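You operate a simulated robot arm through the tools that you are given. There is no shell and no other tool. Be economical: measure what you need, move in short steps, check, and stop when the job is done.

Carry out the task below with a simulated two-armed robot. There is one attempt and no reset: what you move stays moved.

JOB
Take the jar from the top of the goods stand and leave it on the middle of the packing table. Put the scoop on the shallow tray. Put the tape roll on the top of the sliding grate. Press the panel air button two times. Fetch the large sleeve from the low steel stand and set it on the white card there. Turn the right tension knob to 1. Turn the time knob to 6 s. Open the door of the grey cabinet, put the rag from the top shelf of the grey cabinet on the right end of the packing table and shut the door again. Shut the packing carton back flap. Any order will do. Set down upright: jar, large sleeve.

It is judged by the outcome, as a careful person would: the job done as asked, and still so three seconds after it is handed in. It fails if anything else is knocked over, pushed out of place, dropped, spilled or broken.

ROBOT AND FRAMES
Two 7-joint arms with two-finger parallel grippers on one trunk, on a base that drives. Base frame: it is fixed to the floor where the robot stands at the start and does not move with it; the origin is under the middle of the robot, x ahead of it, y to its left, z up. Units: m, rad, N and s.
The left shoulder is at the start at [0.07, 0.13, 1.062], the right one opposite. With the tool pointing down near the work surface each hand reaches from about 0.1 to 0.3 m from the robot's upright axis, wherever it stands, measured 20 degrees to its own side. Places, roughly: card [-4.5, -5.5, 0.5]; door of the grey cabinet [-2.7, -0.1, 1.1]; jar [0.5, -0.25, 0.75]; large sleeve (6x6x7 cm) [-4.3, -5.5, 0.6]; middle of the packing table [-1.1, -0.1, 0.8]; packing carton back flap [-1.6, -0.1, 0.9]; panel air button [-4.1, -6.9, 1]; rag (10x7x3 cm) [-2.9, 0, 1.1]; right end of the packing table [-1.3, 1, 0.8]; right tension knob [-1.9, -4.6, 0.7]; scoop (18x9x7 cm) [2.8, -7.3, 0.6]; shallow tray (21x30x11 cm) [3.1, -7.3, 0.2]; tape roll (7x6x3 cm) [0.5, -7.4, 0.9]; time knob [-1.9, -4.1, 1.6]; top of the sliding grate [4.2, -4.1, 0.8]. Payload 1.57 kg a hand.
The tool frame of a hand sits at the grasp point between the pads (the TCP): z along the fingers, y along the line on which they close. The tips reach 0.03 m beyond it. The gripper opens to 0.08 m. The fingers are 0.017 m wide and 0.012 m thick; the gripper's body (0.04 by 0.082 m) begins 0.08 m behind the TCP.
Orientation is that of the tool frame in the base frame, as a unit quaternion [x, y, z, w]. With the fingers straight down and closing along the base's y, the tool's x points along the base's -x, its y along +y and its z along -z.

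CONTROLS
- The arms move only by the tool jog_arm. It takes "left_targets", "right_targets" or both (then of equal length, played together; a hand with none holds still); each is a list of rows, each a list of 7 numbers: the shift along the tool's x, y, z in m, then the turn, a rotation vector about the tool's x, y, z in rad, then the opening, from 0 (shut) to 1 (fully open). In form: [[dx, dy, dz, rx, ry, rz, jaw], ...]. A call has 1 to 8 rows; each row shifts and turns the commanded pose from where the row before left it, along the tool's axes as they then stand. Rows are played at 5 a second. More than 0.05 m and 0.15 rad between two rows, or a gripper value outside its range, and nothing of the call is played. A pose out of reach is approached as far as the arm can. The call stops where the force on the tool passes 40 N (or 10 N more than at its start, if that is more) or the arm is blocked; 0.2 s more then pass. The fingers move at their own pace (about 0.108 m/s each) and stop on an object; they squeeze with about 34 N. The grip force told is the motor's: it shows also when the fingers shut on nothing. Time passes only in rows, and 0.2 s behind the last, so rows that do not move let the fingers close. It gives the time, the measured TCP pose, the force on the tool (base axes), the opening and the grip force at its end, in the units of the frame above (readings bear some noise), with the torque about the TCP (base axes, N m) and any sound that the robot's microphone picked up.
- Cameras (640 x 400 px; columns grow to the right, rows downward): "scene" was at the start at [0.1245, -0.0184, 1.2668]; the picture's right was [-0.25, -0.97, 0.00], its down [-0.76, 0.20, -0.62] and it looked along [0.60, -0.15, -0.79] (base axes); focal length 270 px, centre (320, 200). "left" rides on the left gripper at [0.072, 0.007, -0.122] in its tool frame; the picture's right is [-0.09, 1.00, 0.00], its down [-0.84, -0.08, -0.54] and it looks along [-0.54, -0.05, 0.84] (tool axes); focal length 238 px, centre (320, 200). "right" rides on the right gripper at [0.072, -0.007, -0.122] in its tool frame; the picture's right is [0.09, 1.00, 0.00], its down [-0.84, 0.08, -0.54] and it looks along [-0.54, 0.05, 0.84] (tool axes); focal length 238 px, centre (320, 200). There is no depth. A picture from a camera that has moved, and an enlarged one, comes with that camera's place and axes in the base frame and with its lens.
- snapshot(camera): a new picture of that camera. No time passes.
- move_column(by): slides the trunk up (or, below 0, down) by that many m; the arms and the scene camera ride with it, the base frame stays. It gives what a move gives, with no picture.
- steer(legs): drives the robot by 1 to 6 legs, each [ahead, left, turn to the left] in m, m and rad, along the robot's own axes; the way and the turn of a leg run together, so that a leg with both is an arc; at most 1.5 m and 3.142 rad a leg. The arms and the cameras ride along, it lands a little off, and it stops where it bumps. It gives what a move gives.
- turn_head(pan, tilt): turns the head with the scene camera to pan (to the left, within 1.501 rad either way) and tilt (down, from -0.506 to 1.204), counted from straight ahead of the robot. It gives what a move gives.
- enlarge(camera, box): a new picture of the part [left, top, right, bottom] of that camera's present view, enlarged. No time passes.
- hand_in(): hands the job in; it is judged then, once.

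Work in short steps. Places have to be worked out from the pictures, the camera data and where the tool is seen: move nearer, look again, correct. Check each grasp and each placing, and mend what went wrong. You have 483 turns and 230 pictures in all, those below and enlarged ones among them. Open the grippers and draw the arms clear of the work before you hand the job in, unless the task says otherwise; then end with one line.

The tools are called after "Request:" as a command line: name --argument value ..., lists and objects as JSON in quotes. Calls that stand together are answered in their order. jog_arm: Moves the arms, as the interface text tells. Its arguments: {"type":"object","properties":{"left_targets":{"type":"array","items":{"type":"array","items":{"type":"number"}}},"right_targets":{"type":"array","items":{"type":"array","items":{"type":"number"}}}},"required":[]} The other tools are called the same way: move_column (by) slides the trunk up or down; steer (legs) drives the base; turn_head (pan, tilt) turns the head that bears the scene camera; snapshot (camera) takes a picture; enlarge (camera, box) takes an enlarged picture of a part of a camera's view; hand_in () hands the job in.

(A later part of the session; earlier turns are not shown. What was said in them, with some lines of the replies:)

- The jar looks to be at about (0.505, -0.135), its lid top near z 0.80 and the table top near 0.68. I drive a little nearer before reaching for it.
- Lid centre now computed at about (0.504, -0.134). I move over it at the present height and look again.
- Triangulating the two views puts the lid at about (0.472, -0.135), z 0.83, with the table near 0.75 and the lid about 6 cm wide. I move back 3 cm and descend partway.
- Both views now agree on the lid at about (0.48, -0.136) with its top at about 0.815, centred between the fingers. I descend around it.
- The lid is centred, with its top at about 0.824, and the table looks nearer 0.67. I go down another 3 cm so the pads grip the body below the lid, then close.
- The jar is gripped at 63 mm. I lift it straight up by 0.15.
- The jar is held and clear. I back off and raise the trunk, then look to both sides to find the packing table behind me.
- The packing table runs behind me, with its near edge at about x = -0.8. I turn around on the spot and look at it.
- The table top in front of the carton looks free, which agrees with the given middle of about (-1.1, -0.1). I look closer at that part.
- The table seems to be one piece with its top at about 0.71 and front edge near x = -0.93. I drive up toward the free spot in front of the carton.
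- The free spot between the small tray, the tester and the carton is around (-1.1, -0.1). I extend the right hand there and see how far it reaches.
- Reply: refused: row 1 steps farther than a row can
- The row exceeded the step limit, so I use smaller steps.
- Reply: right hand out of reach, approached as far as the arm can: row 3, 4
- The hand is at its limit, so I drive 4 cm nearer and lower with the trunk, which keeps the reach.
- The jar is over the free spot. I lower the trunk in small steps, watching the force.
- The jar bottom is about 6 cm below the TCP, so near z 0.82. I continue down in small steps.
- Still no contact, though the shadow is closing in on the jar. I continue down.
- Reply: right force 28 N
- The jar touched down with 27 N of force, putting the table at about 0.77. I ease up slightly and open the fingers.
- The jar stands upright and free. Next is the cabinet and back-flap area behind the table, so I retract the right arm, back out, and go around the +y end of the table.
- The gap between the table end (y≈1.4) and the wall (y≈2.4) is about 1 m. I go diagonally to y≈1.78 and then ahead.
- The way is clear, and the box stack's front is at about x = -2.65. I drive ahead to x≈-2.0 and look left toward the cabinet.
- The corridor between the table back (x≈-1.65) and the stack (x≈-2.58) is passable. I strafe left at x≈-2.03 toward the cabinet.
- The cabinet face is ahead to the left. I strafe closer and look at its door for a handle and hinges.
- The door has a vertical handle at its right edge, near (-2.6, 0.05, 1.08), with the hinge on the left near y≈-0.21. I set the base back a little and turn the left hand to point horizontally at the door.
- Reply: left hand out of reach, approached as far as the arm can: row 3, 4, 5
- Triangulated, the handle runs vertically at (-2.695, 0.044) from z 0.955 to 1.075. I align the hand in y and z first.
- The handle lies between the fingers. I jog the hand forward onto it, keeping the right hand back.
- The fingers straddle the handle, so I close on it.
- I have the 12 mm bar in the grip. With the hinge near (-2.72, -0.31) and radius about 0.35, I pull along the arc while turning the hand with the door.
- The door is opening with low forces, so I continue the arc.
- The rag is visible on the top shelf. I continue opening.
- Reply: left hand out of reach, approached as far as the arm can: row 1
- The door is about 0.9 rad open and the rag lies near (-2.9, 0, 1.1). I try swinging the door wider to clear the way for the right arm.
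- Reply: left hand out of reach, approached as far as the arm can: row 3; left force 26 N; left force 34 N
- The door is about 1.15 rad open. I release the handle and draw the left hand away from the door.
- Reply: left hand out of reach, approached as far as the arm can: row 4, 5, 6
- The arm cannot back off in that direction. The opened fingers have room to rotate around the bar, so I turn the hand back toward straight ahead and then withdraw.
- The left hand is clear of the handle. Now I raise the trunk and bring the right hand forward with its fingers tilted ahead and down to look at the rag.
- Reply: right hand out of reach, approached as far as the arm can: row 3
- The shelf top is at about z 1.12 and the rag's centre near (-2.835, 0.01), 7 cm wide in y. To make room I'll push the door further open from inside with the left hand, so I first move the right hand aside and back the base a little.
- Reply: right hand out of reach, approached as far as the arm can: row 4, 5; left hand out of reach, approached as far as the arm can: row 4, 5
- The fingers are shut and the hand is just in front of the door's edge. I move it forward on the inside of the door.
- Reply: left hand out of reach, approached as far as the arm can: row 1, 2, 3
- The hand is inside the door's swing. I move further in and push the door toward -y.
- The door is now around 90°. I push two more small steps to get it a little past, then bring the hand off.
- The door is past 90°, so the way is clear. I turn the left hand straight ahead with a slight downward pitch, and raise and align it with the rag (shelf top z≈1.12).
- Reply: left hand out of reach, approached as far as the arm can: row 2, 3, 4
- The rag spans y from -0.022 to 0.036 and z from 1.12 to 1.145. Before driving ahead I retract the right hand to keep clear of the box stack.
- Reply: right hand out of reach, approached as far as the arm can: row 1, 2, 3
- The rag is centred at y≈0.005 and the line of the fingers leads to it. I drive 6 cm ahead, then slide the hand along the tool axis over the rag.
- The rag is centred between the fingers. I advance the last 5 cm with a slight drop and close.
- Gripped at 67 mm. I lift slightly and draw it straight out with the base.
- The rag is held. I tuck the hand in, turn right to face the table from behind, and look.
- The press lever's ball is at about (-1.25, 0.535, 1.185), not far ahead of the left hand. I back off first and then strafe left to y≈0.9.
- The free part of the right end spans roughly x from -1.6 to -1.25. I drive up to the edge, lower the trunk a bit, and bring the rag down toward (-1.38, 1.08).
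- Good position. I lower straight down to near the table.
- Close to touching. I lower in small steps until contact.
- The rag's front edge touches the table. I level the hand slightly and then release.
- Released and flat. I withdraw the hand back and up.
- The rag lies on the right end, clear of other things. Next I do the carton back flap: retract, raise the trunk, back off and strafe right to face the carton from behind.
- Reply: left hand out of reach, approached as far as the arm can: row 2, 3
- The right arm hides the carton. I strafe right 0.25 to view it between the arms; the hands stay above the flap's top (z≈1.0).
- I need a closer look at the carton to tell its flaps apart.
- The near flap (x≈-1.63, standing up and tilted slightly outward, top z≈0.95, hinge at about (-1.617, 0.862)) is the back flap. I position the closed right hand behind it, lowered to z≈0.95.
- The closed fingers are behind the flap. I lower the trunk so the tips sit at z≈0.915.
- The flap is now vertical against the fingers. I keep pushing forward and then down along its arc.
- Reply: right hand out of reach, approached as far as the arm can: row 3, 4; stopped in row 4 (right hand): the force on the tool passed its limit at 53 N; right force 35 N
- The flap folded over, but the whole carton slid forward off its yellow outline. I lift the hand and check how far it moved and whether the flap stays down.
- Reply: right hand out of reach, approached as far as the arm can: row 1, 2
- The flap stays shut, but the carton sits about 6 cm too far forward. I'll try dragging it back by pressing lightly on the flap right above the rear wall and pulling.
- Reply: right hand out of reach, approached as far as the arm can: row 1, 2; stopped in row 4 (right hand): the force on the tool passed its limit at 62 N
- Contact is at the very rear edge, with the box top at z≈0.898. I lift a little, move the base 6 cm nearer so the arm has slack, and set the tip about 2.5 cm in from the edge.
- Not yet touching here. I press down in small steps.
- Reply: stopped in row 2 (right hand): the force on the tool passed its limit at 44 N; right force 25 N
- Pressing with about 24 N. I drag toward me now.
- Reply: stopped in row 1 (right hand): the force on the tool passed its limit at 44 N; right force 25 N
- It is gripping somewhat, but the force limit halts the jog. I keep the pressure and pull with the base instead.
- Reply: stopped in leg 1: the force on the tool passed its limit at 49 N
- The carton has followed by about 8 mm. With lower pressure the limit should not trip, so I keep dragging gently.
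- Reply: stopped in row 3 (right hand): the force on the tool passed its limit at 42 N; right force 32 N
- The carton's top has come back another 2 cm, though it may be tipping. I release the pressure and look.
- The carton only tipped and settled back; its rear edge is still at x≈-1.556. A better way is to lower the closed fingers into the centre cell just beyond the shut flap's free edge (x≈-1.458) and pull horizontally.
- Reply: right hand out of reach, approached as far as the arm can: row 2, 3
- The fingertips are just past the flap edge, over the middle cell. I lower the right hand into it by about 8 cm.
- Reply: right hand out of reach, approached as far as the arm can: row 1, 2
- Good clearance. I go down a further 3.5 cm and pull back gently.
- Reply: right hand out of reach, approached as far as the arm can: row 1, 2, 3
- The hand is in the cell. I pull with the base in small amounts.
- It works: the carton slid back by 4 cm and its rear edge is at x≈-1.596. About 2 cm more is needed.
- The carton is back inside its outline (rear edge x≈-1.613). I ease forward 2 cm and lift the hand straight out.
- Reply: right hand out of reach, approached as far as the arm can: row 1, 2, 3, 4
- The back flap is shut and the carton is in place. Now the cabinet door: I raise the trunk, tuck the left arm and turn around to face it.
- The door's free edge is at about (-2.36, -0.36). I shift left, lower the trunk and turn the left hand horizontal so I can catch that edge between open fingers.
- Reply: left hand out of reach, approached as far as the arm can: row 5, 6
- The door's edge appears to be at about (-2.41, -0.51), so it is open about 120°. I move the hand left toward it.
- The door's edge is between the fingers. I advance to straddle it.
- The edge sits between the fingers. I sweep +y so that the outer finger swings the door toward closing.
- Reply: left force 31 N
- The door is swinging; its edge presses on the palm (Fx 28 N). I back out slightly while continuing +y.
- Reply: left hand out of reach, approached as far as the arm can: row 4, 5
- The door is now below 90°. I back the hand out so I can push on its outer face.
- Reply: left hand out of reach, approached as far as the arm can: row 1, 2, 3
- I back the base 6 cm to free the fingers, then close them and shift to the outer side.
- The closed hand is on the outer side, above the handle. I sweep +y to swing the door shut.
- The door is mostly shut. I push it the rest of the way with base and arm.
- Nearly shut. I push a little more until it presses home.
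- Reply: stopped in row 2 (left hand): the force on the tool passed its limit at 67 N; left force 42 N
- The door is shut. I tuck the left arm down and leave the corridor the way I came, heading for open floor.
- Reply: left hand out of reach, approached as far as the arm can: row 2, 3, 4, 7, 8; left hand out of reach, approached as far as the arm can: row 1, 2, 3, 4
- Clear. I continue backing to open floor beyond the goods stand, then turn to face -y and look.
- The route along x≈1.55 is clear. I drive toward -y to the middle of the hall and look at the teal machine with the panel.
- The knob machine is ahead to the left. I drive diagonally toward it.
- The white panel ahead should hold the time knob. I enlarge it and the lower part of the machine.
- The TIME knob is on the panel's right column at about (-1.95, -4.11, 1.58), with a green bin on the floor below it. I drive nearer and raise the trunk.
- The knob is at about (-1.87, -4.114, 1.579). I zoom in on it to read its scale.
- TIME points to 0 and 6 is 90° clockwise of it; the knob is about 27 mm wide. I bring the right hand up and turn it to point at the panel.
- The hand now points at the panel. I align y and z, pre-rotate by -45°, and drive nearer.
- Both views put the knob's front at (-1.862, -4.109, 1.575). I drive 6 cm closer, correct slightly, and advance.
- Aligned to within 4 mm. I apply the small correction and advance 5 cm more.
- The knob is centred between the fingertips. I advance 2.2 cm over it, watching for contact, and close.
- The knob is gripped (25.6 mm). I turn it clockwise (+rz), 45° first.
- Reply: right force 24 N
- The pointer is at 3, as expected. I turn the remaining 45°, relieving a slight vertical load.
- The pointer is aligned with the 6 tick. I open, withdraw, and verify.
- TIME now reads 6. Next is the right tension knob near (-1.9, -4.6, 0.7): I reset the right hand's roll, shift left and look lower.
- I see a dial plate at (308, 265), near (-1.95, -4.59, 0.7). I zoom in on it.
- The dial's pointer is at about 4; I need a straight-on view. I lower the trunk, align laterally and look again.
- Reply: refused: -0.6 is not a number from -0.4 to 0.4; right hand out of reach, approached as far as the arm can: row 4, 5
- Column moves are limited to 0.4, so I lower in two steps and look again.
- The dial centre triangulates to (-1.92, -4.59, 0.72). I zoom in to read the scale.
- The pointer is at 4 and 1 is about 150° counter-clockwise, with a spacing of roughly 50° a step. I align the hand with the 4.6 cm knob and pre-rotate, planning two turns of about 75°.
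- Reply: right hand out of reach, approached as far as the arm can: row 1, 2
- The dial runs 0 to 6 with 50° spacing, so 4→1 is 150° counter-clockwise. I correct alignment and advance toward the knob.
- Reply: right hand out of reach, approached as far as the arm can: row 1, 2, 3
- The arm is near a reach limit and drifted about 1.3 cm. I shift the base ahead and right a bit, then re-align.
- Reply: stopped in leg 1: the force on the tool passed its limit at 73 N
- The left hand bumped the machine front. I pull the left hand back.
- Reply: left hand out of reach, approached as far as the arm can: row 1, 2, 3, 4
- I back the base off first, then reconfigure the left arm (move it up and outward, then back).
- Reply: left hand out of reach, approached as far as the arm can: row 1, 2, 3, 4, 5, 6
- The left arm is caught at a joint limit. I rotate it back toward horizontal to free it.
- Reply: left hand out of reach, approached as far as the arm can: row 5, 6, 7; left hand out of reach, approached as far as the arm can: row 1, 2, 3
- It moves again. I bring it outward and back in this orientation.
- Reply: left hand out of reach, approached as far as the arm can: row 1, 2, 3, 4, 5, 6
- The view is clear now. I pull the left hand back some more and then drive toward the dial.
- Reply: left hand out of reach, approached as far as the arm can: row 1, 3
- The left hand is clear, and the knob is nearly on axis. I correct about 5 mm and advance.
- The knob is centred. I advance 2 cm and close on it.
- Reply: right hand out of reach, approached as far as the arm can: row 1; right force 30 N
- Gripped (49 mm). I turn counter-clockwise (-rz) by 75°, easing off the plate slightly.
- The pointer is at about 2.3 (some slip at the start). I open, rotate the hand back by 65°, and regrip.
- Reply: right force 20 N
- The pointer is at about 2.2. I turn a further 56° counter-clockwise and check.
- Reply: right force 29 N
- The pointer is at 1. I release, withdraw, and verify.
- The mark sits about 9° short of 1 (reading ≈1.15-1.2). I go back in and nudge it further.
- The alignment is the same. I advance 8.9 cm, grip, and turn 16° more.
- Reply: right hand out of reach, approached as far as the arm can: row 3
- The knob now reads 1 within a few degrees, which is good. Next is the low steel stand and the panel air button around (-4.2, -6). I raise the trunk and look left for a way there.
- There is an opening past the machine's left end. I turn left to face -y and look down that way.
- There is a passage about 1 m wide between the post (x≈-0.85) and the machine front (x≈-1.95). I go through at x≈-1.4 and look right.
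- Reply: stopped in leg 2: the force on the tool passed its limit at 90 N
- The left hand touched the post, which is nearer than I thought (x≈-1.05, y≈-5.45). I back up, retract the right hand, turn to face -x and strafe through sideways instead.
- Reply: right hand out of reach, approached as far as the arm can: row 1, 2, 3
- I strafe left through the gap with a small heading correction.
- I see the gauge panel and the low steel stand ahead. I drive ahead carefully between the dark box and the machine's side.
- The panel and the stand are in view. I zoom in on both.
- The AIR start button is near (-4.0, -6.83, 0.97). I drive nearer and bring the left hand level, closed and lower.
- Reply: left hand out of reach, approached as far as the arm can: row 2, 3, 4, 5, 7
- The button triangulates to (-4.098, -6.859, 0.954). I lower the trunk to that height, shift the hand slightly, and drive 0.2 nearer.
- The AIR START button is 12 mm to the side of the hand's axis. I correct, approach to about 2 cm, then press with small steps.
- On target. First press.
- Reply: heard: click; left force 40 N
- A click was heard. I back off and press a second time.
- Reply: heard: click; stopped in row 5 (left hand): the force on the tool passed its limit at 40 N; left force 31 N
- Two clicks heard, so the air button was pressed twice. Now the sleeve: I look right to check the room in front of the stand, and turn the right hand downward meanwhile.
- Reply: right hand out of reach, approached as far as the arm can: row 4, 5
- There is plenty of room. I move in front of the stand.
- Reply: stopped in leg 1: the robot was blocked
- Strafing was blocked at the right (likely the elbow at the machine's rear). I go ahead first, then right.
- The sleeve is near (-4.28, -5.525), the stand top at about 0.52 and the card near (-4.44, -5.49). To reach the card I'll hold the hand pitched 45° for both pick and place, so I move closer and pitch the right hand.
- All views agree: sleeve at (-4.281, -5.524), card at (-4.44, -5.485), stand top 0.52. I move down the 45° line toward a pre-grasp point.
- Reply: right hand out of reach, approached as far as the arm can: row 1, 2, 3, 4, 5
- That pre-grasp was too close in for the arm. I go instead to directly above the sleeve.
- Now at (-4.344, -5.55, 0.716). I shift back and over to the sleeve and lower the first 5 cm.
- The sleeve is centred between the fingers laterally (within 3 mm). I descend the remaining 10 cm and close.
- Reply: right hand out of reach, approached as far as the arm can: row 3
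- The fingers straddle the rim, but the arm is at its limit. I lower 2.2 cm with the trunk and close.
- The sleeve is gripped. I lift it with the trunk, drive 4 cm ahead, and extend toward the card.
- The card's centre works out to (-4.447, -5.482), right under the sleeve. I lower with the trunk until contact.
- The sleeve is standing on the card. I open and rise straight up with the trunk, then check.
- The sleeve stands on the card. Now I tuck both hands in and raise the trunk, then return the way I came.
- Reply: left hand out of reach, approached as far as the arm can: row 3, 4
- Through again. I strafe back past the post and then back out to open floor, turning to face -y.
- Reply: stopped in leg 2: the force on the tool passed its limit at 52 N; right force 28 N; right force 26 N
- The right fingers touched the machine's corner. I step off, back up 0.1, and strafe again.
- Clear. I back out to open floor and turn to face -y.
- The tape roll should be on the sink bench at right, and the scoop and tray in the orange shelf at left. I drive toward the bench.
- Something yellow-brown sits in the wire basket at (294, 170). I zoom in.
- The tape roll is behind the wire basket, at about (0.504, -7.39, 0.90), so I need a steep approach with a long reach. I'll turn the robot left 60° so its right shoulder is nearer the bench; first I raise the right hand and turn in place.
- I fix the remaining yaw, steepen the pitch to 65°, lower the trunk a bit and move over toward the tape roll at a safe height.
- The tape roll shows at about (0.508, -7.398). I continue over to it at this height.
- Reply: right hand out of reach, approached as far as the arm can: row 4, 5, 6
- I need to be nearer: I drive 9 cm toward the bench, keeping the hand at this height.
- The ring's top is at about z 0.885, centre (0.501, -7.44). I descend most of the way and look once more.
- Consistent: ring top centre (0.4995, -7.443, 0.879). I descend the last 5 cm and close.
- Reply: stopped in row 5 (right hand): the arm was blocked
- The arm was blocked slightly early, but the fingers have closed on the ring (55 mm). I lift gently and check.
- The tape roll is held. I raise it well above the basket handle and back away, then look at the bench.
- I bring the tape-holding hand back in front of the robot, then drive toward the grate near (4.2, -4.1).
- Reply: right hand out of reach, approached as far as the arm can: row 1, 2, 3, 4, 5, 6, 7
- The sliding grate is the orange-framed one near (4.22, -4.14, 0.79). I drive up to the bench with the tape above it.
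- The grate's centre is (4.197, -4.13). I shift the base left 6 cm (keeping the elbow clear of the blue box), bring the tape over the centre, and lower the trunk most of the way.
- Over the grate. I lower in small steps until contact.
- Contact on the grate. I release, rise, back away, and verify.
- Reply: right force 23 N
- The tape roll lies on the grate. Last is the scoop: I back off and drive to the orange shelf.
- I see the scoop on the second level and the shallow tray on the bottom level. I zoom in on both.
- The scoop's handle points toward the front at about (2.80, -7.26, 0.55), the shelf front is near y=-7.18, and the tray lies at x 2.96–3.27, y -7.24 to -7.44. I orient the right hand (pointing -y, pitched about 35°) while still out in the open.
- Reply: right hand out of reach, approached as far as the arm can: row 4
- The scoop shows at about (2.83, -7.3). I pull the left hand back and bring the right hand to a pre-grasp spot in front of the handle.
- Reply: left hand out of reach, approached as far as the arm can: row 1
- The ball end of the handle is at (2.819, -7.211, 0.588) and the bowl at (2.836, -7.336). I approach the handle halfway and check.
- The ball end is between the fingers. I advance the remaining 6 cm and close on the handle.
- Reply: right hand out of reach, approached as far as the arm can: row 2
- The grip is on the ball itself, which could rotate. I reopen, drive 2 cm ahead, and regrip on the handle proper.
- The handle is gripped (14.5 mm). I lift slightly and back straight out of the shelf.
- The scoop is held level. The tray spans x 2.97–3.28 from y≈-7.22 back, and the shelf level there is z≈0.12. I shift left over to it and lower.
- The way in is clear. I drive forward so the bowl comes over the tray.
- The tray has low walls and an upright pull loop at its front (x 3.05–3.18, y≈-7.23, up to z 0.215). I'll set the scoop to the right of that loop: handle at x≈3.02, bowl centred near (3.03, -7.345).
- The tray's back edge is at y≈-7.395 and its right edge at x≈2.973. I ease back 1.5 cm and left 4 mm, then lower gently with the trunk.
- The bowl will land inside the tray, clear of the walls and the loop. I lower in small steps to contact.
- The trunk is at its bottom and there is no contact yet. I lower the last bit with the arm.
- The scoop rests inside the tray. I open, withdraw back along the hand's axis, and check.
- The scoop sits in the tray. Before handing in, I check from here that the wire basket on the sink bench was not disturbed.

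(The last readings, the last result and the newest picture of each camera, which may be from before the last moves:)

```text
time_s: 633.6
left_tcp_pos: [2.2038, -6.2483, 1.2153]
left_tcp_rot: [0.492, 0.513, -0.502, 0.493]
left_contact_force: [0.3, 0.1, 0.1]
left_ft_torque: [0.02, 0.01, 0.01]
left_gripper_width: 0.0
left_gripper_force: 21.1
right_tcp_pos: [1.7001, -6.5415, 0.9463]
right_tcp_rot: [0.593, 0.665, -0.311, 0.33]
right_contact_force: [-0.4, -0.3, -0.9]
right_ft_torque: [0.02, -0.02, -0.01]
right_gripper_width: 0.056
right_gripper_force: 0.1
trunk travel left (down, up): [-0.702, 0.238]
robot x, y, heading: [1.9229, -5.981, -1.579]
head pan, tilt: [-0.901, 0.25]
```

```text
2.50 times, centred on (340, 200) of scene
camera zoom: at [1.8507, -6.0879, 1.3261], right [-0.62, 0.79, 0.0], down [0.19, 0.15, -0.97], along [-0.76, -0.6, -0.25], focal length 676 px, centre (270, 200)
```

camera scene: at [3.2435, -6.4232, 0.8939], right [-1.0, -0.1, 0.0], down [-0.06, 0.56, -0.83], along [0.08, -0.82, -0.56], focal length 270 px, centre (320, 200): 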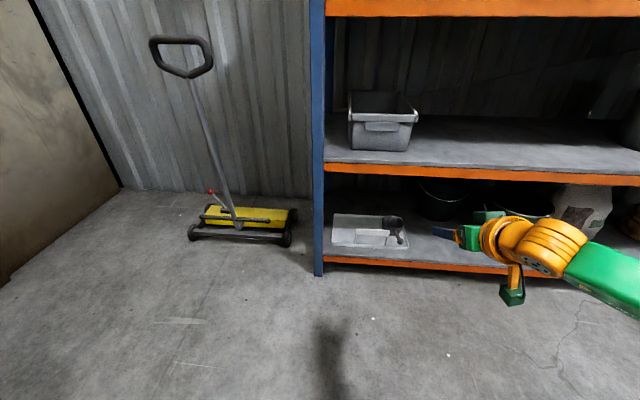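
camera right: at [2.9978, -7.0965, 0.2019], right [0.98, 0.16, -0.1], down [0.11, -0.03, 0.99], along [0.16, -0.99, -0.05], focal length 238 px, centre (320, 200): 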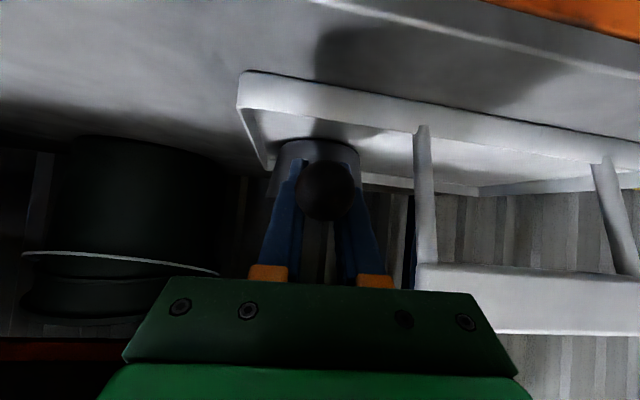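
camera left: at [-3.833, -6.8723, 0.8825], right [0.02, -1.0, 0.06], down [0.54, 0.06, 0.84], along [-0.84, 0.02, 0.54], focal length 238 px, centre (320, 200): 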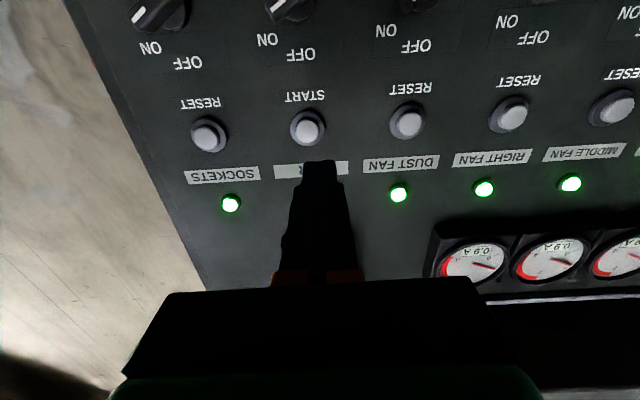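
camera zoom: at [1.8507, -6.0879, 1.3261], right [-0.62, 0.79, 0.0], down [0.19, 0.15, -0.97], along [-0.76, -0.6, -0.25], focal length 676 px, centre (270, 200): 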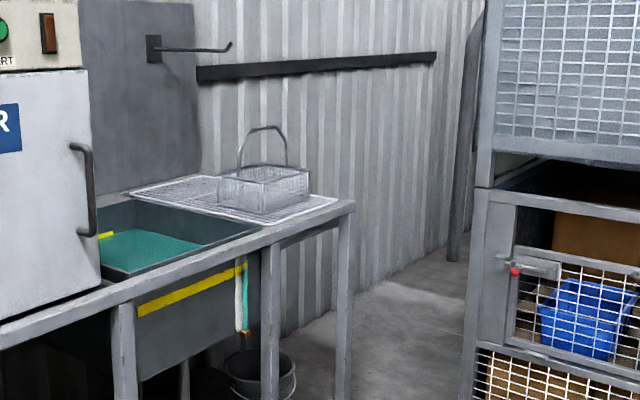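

The basket stands undisturbed. One thing I want to better is the tension knob, which my last reading put about 6° past 1. I return there, with the right hand turned horizontal on the way.

Request:
steer --legs '[[0, 0, -1.563], [0, -1.29, 0], [1.45, 0, 0], [1.4, 0, 0]]'

Request:
jog_arm --right_targets '[[-0.02, 0.02, -0.02, 0, -0.126, 0, 1], [-0.02, 0.02, -0.02, 0, -0.126, 0, 1], [-0.02, 0.02, 0, 0, -0.126, 0, 1], [-0.02, 0.02, 0, 0, -0.126, 0, 1], [0, 0.02, 0, 0, -0.126, 0, 1], [0, 0.01, 0, 0.12, 0, 0, 1]]'

Request:
move_column --by -0.313

```text
time_s: 655.6
left_tcp_pos: [-0.9335, -4.9709, 1.2145]
left_tcp_rot: [0.71, 0.014, -0.704, -0.008]
left_contact_force: [-0.7, 0.3, 0.8]
left_ft_torque: [-0.01, 0.02, 0.02]
left_gripper_width: 0.0
left_gripper_force: 21.0
right_tcp_pos: [-1.2211, -4.4657, 0.9443]
right_tcp_rot: [0.89, 0.049, -0.453, 0.012]
right_contact_force: [-0.1, 0.5, -0.3]
right_ft_torque: [0.01, -0.03, 0.03]
right_gripper_width: 0.0561
right_gripper_force: 0.1
trunk travel left (down, up): [-0.702, 0.238]
robot x, y, heading: [-0.6609, -4.6921, 3.127]
head pan, tilt: [-0.901, 0.25]
stopped in leg 4: the robot was blocked; the commanded pose is now the measured one
```

```text
time_s: 657.0
left_tcp_pos: [-0.9339, -4.9719, 1.2156]
left_tcp_rot: [0.71, 0.013, -0.704, -0.008]
left_contact_force: [0.4, -0.4, -1.0]
left_ft_torque: [-0.03, 0.01, 0.02]
left_gripper_width: 0.0
left_gripper_force: 20.9
right_tcp_pos: [-1.2135, -4.5345, 1.0307]
right_tcp_rot: [0.774, 0.041, -0.632, 0.02]
right_contact_force: [0.3, -0.1, 0.6]
right_ft_torque: [0.01, -0.01, -0.04]
right_gripper_width: 0.0798
right_gripper_force: 0.1
right hand out of reach, approached as far as the arm can: row 4, 5, 6
trunk travel left (down, up): [-0.702, 0.238]
robot x, y, heading: [-0.6607, -4.6959, 3.122]
head pan, tilt: [-0.901, 0.25]
```

```text
time_s: 660.1
left_tcp_pos: [-0.9337, -4.9713, 0.9019]
left_tcp_rot: [0.71, 0.013, -0.704, -0.008]
left_contact_force: [0.7, -0.6, -0.4]
left_ft_torque: [-0.01, 0.0, 0.0]
left_gripper_width: 0.0
left_gripper_force: 21.0
right_tcp_pos: [-1.213, -4.5336, 0.7169]
right_tcp_rot: [0.774, 0.04, -0.632, 0.019]
right_contact_force: [-0.3, -0.3, 0.0]
right_ft_torque: [0.01, -0.01, -0.01]
right_gripper_width: 0.0797
right_gripper_force: 0.1
trunk travel left (down, up): [-0.389, 0.551]
robot x, y, heading: [-0.6648, -4.6893, 3.129]
head pan, tilt: [-0.901, 0.25]
```

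The robot was blocked at x≈-0.66. I look to the left to see by what.

Request:
turn_head --pan 0.7 --tilt 0.4

Request:
snapshot --camera "scene"

```text
time_s: 661.8
left_tcp_pos: [-0.9328, -4.9704, 0.9029]
left_tcp_rot: [0.71, 0.013, -0.704, -0.008]
left_contact_force: [-0.4, -0.6, 0.0]
left_ft_torque: [-0.02, -0.03, 0.0]
left_gripper_width: 0.0001
left_gripper_force: 21.9
right_tcp_pos: [-1.2137, -4.5331, 0.7149]
right_tcp_rot: [0.774, 0.04, -0.631, 0.02]
right_contact_force: [0.0, 0.5, 0.1]
right_ft_torque: [0.04, 0.0, 0.01]
right_gripper_width: 0.0801
right_gripper_force: 0.0
trunk travel left (down, up): [-0.389, 0.551]
robot x, y, heading: [-0.6614, -4.6969, 3.129]
head pan, tilt: [0.7, 0.4]
```

```text
6 pictures are left
camera scene: at [-0.7833, -4.7512, 0.9992], right [-0.63, 0.77, 0.0], down [0.3, 0.25, -0.92], along [-0.71, -0.58, -0.39], focal length 270 px, centre (320, 200)
```

scene: 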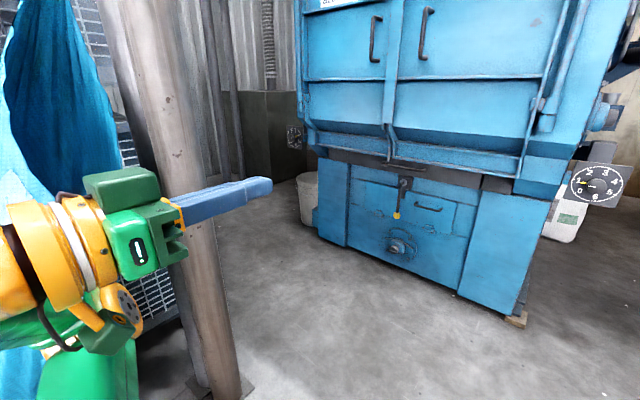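

The left elbow had reached the blue bag, which looks unmoved. From here the dial is nearly face-on, so I read it precisely before doing anything.

Request:
enlarge --camera "scene" --box '[560, 160, 630, 210]'

```text
8.00 times, centred on (595, 185) of scene
camera zoom: at [-0.7833, -4.7512, 0.9992], right [-0.63, 0.77, 0.0], down [0.3, 0.25, -0.92], along [-0.71, -0.58, -0.39], focal length 2163 px, centre (-1880, 320)
```

zoom: 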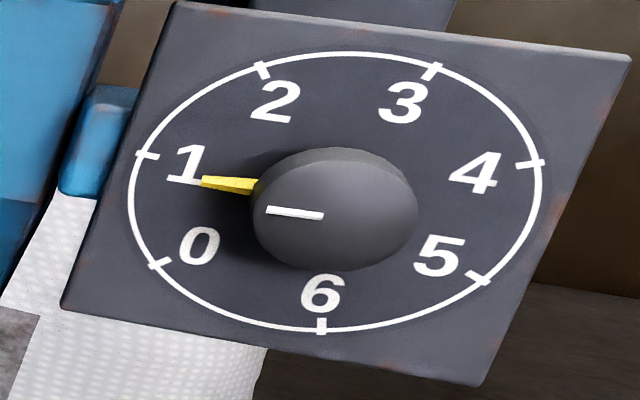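

Face-on, the pointer reads about 0.82, so it needs about 9° clockwise. I go around the bag to the dial position.

Request:
steer --legs '[[0, -0.25, 0.012], [0.55, 0, 0], [0, 0.25, 0]]'

Request:
jog_arm --right_targets '[[0, 0, -0.03, 0.05, -0.1, 0, 1], [0, 0, -0.03, 0.05, -0.1, 0, 1], [0, 0, -0.02, 0.02, 0, 0, 1]]'

```text
time_s: 667.8
left_tcp_pos: [-1.4742, -4.9747, 0.9015]
left_tcp_rot: [0.71, 0.015, -0.704, -0.007]
left_contact_force: [-0.3, -0.1, -0.3]
left_ft_torque: [0.05, -0.01, 0.0]
left_gripper_width: 0.0004
left_gripper_force: 21.0
right_tcp_pos: [-1.7561, -4.536, 0.7166]
right_tcp_rot: [0.774, 0.042, -0.631, 0.021]
right_contact_force: [0.3, -0.9, 1.0]
right_ft_torque: [-0.03, 0.05, 0.0]
right_gripper_width: 0.08
right_gripper_force: 0.2
trunk travel left (down, up): [-0.389, 0.551]
robot x, y, heading: [-1.2068, -4.6955, 3.13]
head pan, tilt: [0.7, 0.4]
```

```text
time_s: 668.5
left_tcp_pos: [-1.4752, -4.9736, 0.9034]
left_tcp_rot: [0.71, 0.013, -0.704, -0.007]
left_contact_force: [1.3, -0.3, -0.4]
left_ft_torque: [0.02, -0.02, 0.04]
left_gripper_width: 0.0
left_gripper_force: 21.1
right_tcp_pos: [-1.7205, -4.5229, 0.7294]
right_tcp_rot: [0.765, 0.038, -0.643, 0.022]
right_contact_force: [-1.2, -0.5, -0.4]
right_ft_torque: [0.02, -0.02, -0.02]
right_gripper_width: 0.0801
right_gripper_force: 0.0
right hand out of reach, approached as far as the arm can: row 1, 2
trunk travel left (down, up): [-0.389, 0.551]
robot x, y, heading: [-1.2063, -4.698, 3.127]
head pan, tilt: [0.7, 0.4]
```

The arm is at a limit in this posture. I pull the hand in and left, then finish levelling it.

Request:
jog_arm --right_targets '[[0, 0.03, -0.03, 0, 0, 0, 1], [0, 0.03, -0.03, 0, 0, 0, 1], [0, 0.01, -0.01, 0.05, -0.08, 0, 1], [0, 0, 0, 0.05, -0.08, 0, 1], [0, 0, 0, 0, -0.06, 0, 1]]'

```text
time_s: 669.8
left_tcp_pos: [-1.4741, -4.9744, 0.9016]
left_tcp_rot: [0.71, 0.014, -0.704, -0.007]
left_contact_force: [0.9, 0.1, -1.3]
left_ft_torque: [0.05, -0.03, -0.02]
left_gripper_width: 0.0
left_gripper_force: 20.7
right_tcp_pos: [-1.6472, -4.5888, 0.7395]
right_tcp_rot: [-0.688, -0.004, 0.726, 0.015]
right_contact_force: [0.0, -0.2, -0.7]
right_ft_torque: [0.04, 0.0, 0.02]
right_gripper_width: 0.0802
right_gripper_force: 0.0
trunk travel left (down, up): [-0.389, 0.551]
robot x, y, heading: [-1.2061, -4.6927, 3.136]
head pan, tilt: [0.7, 0.4]
```

Level now. I align to the known grasp line (y -4.592, z 0.724), drive in, and look once before closing.

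Request:
jog_arm --right_targets '[[0.015, 0.003, 0, 0, 0.05, 0, 1], [0, 0, 0, 0, 0, 0, 1]]'

Request:
steer --legs '[[0.17, 0, 0.003]]'

Request:
snapshot --camera "right"

```text
time_s: 670.4
left_tcp_pos: [-1.4756, -4.9732, 0.9022]
left_tcp_rot: [0.71, 0.013, -0.704, -0.006]
left_contact_force: [0.6, 0.1, -0.8]
left_ft_torque: [0.02, 0.0, -0.01]
left_gripper_width: 0.0
left_gripper_force: 21.6
right_tcp_pos: [-1.6477, -4.5916, 0.7234]
right_tcp_rot: [-0.706, -0.004, 0.708, 0.014]
right_contact_force: [0.7, -0.2, 0.4]
right_ft_torque: [-0.03, -0.02, 0.0]
right_gripper_width: 0.08
right_gripper_force: 0.1
trunk travel left (down, up): [-0.389, 0.551]
robot x, y, heading: [-1.204, -4.6971, 3.129]
head pan, tilt: [0.7, 0.4]
```

```text
time_s: 671.8
left_tcp_pos: [-1.6458, -4.9755, 0.9016]
left_tcp_rot: [0.71, 0.017, -0.704, -0.004]
left_contact_force: [0.7, 0.4, -0.1]
left_ft_torque: [0.0, 0.02, -0.01]
left_gripper_width: 0.0
left_gripper_force: 21.7
right_tcp_pos: [-1.8206, -4.5931, 0.7242]
right_tcp_rot: [-0.707, -0.007, 0.707, 0.012]
right_contact_force: [0.2, 0.6, 0.3]
right_ft_torque: [-0.05, 0.0, 0.02]
right_gripper_width: 0.0798
right_gripper_force: 0.0
trunk travel left (down, up): [-0.389, 0.551]
robot x, y, heading: [-1.3787, -4.694, 3.139]
head pan, tilt: [0.7, 0.4]
```

```text
4 pictures are left
camera right: at [-1.7014, -4.5843, 0.6522], right [-0.01, -0.99, -0.12], down [0.54, -0.1, 0.83], along [-0.84, -0.06, 0.54], focal length 238 px, centre (320, 200)
```

right: 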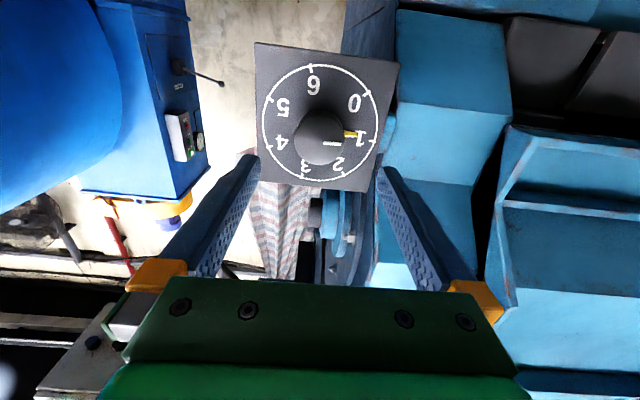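

Aligned. I advance 7.8 cm, close, turn +9° clockwise, open and withdraw.

Request:
jog_arm --right_targets '[[0, 0, 0.03, 0, 0, 0, 1], [0, 0, 0.03, 0, 0, 0, 1], [0, 0, 0.017, 0, 0, 0, 1], [0, 0, 0, 0, 0, 0, 0], [0, 0, 0, 0, 0, 0, 0], [0, 0, 0, 0, 0, 0, 0], [0, 0, 0, 0, 0, 0.08, 0], [0, 0, 0, 0, 0, 0.08, 0]]'

Request:
jog_arm --right_targets '[[0, 0, 0, 0, 0, 0, 1], [0, 0, 0, 0, 0, 0, 1], [0, 0, -0.04, 0, 0, 0, 1], [0, 0, -0.04, 0, 0, 0, 1]]'

Request:
steer --legs '[[-0.3, 0, 0]]'

Request:
turn_head --pan -0.2 --tilt 0.3

Request:
enlarge --camera "scene" --box '[260, 160, 380, 240]'

```text
time_s: 673.8
left_tcp_pos: [-1.6476, -4.9707, 0.9024]
left_tcp_rot: [0.71, 0.014, -0.704, -0.005]
left_contact_force: [-0.4, -0.9, 0.7]
left_ft_torque: [-0.02, 0.0, 0.01]
left_gripper_width: 0.0
left_gripper_force: 21.5
right_tcp_pos: [-1.898, -4.5901, 0.7273]
right_tcp_rot: [-0.704, 0.059, 0.706, -0.038]
right_contact_force: [-0.4, 16.2, -1.5]
right_ft_torque: [0.16, -0.29, 0.06]
right_gripper_width: 0.0436
right_gripper_force: 44.8
right hand out of reach, approached as far as the arm can: row 2, 3
trunk travel left (down, up): [-0.389, 0.551]
robot x, y, heading: [-1.3776, -4.6936, 3.135]
head pan, tilt: [0.7, 0.4]
stopped in row 8 (right hand): the force on the tool passed its limit at 41 N (the readings are from after the stop); the commanded pose is now the measured one
```

```text
time_s: 674.8
left_tcp_pos: [-1.6462, -4.973, 0.9029]
left_tcp_rot: [0.71, 0.016, -0.704, -0.004]
left_contact_force: [-0.2, 0.4, 0.7]
left_ft_torque: [-0.02, -0.01, 0.0]
left_gripper_width: 0.0001
left_gripper_force: 21.0
right_tcp_pos: [-1.8163, -4.5969, 0.7303]
right_tcp_rot: [-0.704, 0.055, 0.707, -0.041]
right_contact_force: [0.1, 0.2, -0.7]
right_ft_torque: [-0.01, 0.01, -0.04]
right_gripper_width: 0.08
right_gripper_force: 0.0
trunk travel left (down, up): [-0.389, 0.551]
robot x, y, heading: [-1.3747, -4.6905, 3.127]
head pan, tilt: [0.7, 0.4]
```

```text
time_s: 676.8
left_tcp_pos: [-1.344, -4.9754, 0.9014]
left_tcp_rot: [0.71, 0.015, -0.704, -0.004]
left_contact_force: [0.5, 0.4, 0.4]
left_ft_torque: [0.0, -0.02, 0.0]
left_gripper_width: 0.0
left_gripper_force: 21.1
right_tcp_pos: [-1.5149, -4.5997, 0.7305]
right_tcp_rot: [-0.704, 0.053, 0.707, -0.042]
right_contact_force: [0.3, -0.3, 0.3]
right_ft_torque: [0.01, 0.0, -0.03]
right_gripper_width: 0.0803
right_gripper_force: 0.1
trunk travel left (down, up): [-0.389, 0.551]
robot x, y, heading: [-1.0724, -4.6949, 3.134]
head pan, tilt: [0.7, 0.4]
```

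```text
time_s: 678.0
left_tcp_pos: [-1.3448, -4.9753, 0.9007]
left_tcp_rot: [0.71, 0.015, -0.704, -0.004]
left_contact_force: [-0.2, 0.6, -0.2]
left_ft_torque: [-0.02, 0.01, -0.02]
left_gripper_width: 0.0
left_gripper_force: 20.9
right_tcp_pos: [-1.5155, -4.5999, 0.7296]
right_tcp_rot: [-0.704, 0.054, 0.707, -0.04]
right_contact_force: [-0.6, 0.5, -0.5]
right_ft_torque: [0.02, 0.02, -0.03]
right_gripper_width: 0.0801
right_gripper_force: 0.1
trunk travel left (down, up): [-0.389, 0.551]
robot x, y, heading: [-1.08, -4.6935, 3.135]
head pan, tilt: [-0.201, 0.3]
```

```text
5.00 times, centred on (320, 200) of scene
camera zoom: at [-1.2165, -4.6758, 1.0084], right [0.2, 0.98, 0.0], down [0.29, -0.06, -0.96], along [-0.94, 0.2, -0.3], focal length 1352 px, centre (320, 200)
```

zoom: 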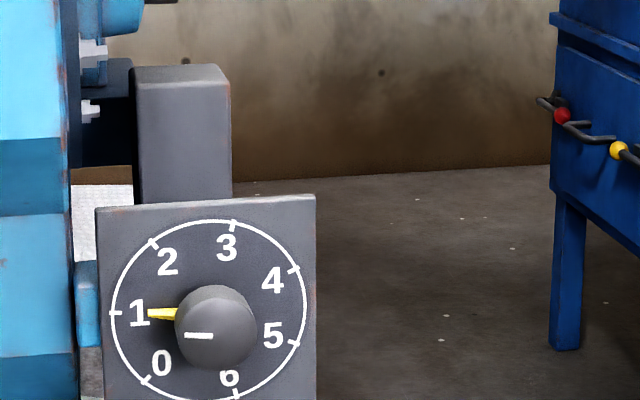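

The pointer is now right on 1. I open both grippers, draw the arms clear, and hand in.

Request:
jog_arm --left_targets '[[0, 0, -0.01, 0, 0, 0, 1], [0, 0, 0, 0, 0, 0, 1], [0, 0, 0, 0, 0, 0, 1]]' --right_targets '[[0, 0, -0.02, 0, 0, 0, 1], [0, 0, -0.02, 0, 0, 0, 1], [0, 0, 0, 0, 0, 0, 1]]'

Request:
steer --legs '[[0.0, -0.25, 0.0], [-0.6, 0, 0]]'

Request:
hand_in

```text
time_s: 678.8
left_tcp_pos: [-1.3335, -4.9744, 0.9015]
left_tcp_rot: [0.71, 0.015, -0.704, -0.005]
left_contact_force: [0.5, 0.5, -0.3]
left_ft_torque: [-0.01, -0.01, -0.01]
left_gripper_width: 0.0801
left_gripper_force: 0.1
right_tcp_pos: [-1.493, -4.6137, 0.7278]
right_tcp_rot: [-0.704, 0.054, 0.707, -0.041]
right_contact_force: [-0.1, -0.2, -0.2]
right_ft_torque: [-0.02, 0.01, 0.01]
right_gripper_width: 0.0802
right_gripper_force: 0.1
right hand out of reach, approached as far as the arm can: row 1, 2
trunk travel left (down, up): [-0.389, 0.551]
robot x, y, heading: [-1.0758, -4.6946, 3.138]
head pan, tilt: [-0.201, 0.3]
```

```text
time_s: 683.6
left_tcp_pos: [-0.7359, -4.7267, 0.9017]
left_tcp_rot: [0.71, 0.018, -0.704, -0.001]
left_contact_force: [-0.2, 1.0, -0.6]
left_ft_torque: [0.02, 0.0, 0.0]
left_gripper_width: 0.0799
left_gripper_force: 0.0
right_tcp_pos: [-0.8973, -4.3646, 0.7291]
right_tcp_rot: [-0.704, 0.052, 0.707, -0.042]
right_contact_force: [-0.7, 0.0, 0.6]
right_ft_torque: [-0.04, -0.03, 0.02]
right_gripper_width: 0.0801
right_gripper_force: 0.1
trunk travel left (down, up): [-0.389, 0.551]
robot x, y, heading: [-0.4798, -4.4465, 3.144]
head pan, tilt: [-0.201, 0.3]
```

```text
The job is handed in.
```

All nine parts of the job are done and handed in; on the way the carton slid about 6 cm and I drew it back inside its yellow outline, and the arms briefly touched the teal machine, the post and the blue bag, with no displacement seen.
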